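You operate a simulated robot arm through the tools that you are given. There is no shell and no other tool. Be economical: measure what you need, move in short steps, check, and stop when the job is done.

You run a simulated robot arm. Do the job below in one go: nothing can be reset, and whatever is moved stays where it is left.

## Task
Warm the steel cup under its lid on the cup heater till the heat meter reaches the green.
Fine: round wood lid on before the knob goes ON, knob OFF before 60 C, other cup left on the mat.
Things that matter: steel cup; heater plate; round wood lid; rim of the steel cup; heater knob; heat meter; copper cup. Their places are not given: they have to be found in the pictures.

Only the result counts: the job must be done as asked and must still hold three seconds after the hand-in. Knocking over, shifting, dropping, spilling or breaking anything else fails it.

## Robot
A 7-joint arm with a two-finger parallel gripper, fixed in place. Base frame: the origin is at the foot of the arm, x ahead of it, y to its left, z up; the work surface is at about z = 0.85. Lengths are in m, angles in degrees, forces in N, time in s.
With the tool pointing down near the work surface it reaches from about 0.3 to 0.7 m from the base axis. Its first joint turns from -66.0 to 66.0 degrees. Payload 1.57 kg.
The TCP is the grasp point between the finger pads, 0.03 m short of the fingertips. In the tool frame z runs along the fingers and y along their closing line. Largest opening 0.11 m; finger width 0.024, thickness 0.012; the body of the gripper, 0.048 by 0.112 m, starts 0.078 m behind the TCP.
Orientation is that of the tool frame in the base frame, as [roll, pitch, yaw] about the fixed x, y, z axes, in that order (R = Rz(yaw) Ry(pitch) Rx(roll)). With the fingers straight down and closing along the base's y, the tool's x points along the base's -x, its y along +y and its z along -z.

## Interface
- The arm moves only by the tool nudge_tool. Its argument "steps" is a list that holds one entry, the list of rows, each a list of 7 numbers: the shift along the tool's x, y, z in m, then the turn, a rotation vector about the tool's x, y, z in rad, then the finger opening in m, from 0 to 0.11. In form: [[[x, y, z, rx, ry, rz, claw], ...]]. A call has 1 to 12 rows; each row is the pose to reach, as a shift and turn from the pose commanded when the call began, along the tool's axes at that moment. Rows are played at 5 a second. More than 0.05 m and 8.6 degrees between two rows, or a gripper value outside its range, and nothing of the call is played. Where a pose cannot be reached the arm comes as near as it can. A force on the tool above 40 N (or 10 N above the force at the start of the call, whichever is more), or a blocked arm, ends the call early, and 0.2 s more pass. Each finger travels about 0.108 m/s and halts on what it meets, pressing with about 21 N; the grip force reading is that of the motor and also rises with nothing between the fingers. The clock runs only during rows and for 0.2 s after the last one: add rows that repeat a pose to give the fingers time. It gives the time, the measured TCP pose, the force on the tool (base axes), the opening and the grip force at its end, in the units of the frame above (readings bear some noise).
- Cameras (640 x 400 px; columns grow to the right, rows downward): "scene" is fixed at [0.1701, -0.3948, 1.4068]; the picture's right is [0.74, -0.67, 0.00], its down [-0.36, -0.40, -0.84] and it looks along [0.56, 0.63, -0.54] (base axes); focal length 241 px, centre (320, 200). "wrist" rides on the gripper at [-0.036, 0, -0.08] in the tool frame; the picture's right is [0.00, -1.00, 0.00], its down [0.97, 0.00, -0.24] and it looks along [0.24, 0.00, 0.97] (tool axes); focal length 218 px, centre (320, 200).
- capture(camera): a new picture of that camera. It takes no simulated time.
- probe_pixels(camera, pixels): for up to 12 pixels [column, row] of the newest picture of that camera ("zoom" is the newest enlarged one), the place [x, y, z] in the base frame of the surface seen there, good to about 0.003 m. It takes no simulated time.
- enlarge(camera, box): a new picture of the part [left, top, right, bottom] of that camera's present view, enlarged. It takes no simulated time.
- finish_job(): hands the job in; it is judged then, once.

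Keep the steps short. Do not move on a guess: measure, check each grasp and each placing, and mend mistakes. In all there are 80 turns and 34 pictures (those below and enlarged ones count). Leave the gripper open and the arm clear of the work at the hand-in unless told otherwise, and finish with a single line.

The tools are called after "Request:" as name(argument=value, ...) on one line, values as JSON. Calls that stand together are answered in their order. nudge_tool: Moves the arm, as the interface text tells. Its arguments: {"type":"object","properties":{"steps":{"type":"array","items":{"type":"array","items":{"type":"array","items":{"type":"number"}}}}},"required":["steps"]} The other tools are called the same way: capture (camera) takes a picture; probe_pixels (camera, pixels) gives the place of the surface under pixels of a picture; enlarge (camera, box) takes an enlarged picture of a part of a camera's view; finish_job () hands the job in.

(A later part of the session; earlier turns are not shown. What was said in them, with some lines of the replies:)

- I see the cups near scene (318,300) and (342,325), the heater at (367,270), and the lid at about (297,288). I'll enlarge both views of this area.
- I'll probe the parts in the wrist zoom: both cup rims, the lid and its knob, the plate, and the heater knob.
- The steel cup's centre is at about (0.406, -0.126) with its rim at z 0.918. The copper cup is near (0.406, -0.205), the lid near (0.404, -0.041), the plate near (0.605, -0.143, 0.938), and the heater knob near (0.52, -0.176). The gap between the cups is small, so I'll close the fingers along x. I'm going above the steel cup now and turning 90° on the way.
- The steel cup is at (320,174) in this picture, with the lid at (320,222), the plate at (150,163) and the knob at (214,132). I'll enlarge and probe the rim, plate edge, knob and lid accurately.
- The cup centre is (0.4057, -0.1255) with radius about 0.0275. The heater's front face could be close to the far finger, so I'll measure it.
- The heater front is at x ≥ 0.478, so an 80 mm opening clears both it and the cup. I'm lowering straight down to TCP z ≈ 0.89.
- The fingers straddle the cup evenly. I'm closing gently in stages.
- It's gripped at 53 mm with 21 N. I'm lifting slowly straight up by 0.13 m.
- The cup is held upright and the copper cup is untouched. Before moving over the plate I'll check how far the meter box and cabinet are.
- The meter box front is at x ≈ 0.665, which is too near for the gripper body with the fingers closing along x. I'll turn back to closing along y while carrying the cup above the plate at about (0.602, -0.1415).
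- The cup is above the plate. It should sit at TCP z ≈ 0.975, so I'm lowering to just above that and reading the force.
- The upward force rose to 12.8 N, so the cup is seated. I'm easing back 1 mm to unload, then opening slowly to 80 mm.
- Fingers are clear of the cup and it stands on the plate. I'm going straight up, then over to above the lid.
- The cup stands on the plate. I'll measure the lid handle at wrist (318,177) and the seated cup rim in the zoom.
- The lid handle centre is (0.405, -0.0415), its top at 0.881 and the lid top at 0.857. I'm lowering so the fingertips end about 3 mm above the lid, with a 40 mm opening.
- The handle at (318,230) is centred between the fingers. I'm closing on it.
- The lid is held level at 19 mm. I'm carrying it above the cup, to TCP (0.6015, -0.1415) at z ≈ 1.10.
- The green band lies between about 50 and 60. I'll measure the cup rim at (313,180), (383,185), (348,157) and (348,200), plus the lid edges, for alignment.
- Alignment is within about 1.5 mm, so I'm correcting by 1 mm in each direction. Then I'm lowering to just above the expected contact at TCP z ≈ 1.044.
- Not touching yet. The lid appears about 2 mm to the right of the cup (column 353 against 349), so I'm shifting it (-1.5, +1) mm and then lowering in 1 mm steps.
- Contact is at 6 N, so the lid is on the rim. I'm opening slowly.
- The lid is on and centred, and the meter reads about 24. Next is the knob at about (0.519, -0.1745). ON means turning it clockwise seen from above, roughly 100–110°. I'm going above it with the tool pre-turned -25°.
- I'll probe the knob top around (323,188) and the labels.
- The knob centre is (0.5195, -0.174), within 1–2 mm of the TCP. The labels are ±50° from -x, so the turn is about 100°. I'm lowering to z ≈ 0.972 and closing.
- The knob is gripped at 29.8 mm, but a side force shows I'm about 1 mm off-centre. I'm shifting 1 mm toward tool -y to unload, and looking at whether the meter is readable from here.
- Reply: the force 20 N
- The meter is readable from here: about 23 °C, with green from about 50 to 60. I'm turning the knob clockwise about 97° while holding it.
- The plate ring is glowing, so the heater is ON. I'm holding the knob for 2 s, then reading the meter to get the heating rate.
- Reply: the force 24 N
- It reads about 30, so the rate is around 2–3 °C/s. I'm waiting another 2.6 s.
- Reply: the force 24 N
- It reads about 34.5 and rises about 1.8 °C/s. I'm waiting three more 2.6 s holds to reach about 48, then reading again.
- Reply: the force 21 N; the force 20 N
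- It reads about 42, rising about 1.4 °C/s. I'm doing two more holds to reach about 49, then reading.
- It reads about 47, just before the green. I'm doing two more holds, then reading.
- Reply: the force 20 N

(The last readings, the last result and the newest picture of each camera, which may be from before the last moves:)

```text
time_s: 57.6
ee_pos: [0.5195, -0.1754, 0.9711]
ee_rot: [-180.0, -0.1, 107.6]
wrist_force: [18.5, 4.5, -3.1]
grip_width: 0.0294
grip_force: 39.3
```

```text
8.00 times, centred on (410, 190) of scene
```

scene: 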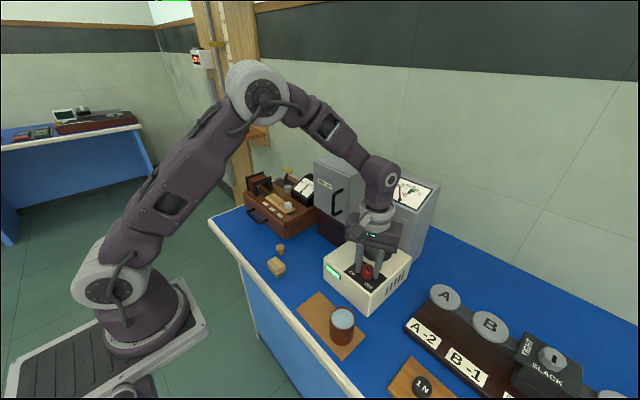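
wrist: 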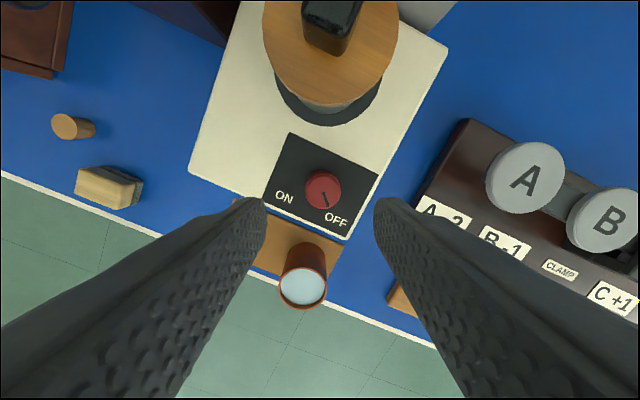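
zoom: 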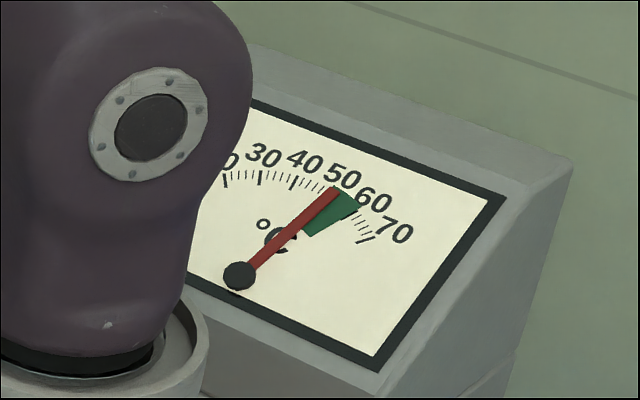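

The needle has just entered the green at about 51. Heating is slowing, which suggests it will cool after OFF, so I'm holding 4.6 s more to reach about 55.

Request:
nudge_tool(steps=[[[0, 0, 0, 0, 0, 0, 0.018], [0, 0, 0, 0, 0, 0, 0.018], [0, 0, 0, 0, 0, 0, 0.018], [0, 0, 0, 0, 0, 0, 0.018], [0, 0, 0, 0, 0, 0, 0.018], [0, 0, 0, 0, 0, 0, 0.018], [0, 0, 0, 0, 0, 0, 0.018], [0, 0, 0, 0, 0, 0, 0.018], [0, 0, 0, 0, 0, 0, 0.018], [0, 0, 0, 0, 0, 0, 0.018], [0, 0, 0, 0, 0, 0, 0.018], [0, 0, 0, 0, 0, 0, 0.018]]])

Request:
nudge_tool(steps=[[[0, 0, 0, 0, 0, 0, 0.018], [0, 0, 0, 0, 0, 0, 0.018], [0, 0, 0, 0, 0, 0, 0.018], [0, 0, 0, 0, 0, 0, 0.018], [0, 0, 0, 0, 0, 0, 0.018], [0, 0, 0, 0, 0, 0, 0.018], [0, 0, 0, 0, 0, 0, 0.018], [0, 0, 0, 0, 0, 0, 0.018]]])

Request:
enlarge(camera="scene", box=[370, 165, 450, 215])

```text
time_s: 60.2
ee_pos: [0.5202, -0.1756, 0.9722]
ee_rot: [-179.9, 0.0, 107.6]
wrist_force: [19.2, 3.0, -1.0]
grip_width: 0.0292
grip_force: 38.8
```

```text
time_s: 62.0
ee_pos: [0.5201, -0.1753, 0.9717]
ee_rot: [180.0, 0.0, 107.6]
wrist_force: [20.3, 3.3, -1.5]
grip_width: 0.0291
grip_force: 39.0
```

```text
8.00 times, centred on (410, 190) of scene
```

zoom: 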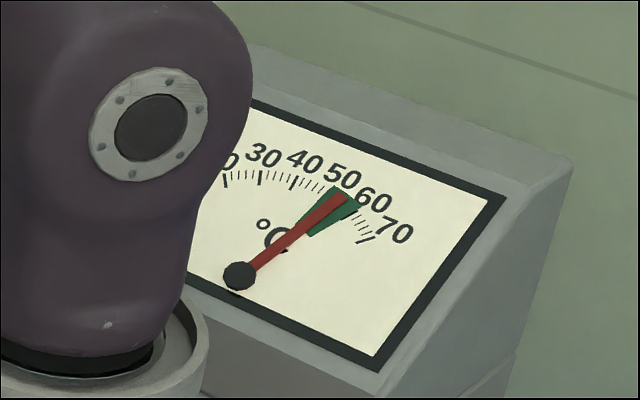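

The needle is in the middle of the green at about 55. I'm turning the knob back to OFF now (anticlockwise, about 100°).

Request:
nudge_tool(steps=[[[0, 0, 0, 0, 0, -0.145, 0.018], [0, 0, 0, 0, 0, -0.29, 0.018], [0, 0, 0, 0, 0, -0.435, 0.018], [0, 0, 0, 0, 0, -0.58, 0.018], [0, 0, 0, 0, 0, -0.725, 0.018], [0, 0, 0, 0, 0, -0.87, 0.018], [0, 0, 0, 0, 0, -1.015, 0.018], [0, 0, 0, 0, 0, -1.16, 0.018], [0, 0, 0, 0, 0, -1.305, 0.018], [0, 0, 0, 0, 0, -1.45, 0.018], [0, 0, 0, 0, 0, -1.595, 0.018], [0, 0, 0, 0, 0, -1.735, 0.018]]])

Request:
enlarge(camera="scene", box=[310, 165, 450, 290])

```text
time_s: 64.6
ee_pos: [0.5184, -0.1749, 0.9706]
ee_rot: [180.0, -0.1, -152.9]
wrist_force: [10.6, 5.6, 10.9]
grip_width: 0.0296
grip_force: 39.2
```

```text
3.20 times, centred on (380, 228) of scene
```

zoom: 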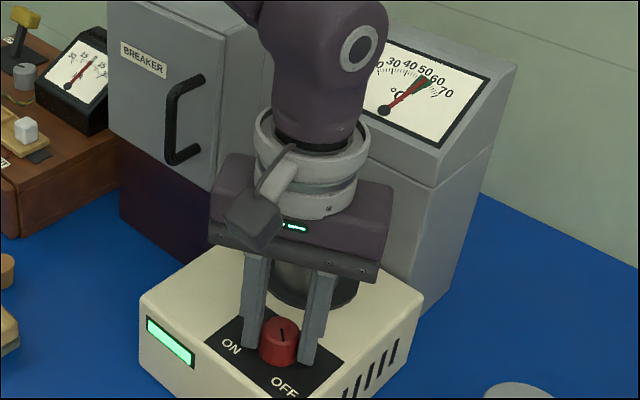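

The glow is gone, the pointer is back at OFF and the needle is in the green. I'm opening and retreating straight up.

Request:
nudge_tool(steps=[[[0, 0, 0, 0, 0, 0, 0.04], [0, 0, 0, 0, 0, 0, 0.055], [0, 0, 0, 0, 0, 0, 0.055], [0, 0, -0.03, 0, 0, 0, 0.055], [0, 0, -0.07, 0, 0, 0, 0.055], [0, 0, -0.11, 0, 0, 0, 0.055], [0.04, 0, -0.14, 0, 0, 0, 0.055], [0.08, 0, -0.16, 0, 0, 0, 0.07]]])

Request:
enlarge(camera="scene", box=[300, 170, 440, 350])

```text
time_s: 66.4
ee_pos: [0.4456, -0.2129, 1.1343]
ee_rot: [-180.0, 0.0, -153.0]
wrist_force: [-0.3, 0.2, 0.5]
grip_width: 0.07
grip_force: 0.1
```

```text
2.22 times, centred on (370, 260) of scene
```

zoom: 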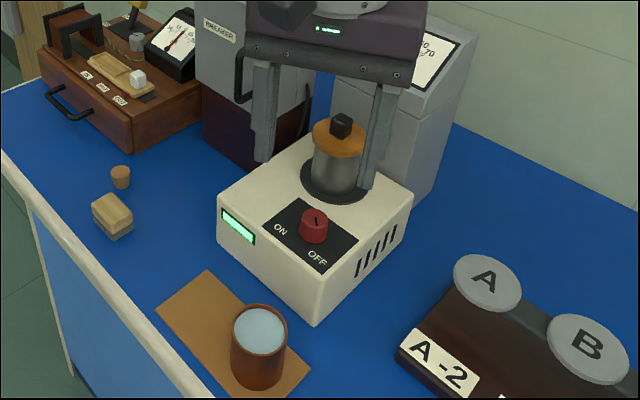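

The lidded cup is on the plate, the knob is at OFF and the copper cup is on its mat. The gripper hides the meter, so I'm moving aside briefly for a last reading.

Request:
nudge_tool(steps=[[[0, 0.045, 0, 0, 0, 0, 0.08], [0, 0.09, 0, 0, 0, 0, 0.08], [0, 0.135, 0, 0, 0, 0, 0.08]]])

Request:
enlarge(camera="scene", box=[350, 165, 450, 260])

```text
time_s: 67.2
ee_pos: [0.3847, -0.0895, 1.1332]
ee_rot: [-180.0, 0.0, -153.0]
wrist_force: [0.1, 0.4, -0.8]
grip_width: 0.0801
grip_force: 0.1
```

```text
4.21 times, centred on (400, 212) of scene
```

zoom: 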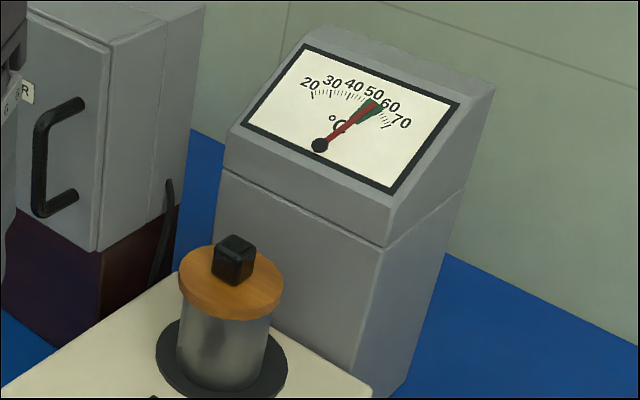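

The needle is still in the middle of the green at about 54, with the lid on, the knob OFF and the arm clear. I'm handing in.

Request:
finish_job()

```text
The job is handed in.
```

The steel cup is on the heater plate under its lid, the meter last read about 54 °C (in the green), the knob is OFF, and the copper cup is still on its mat.
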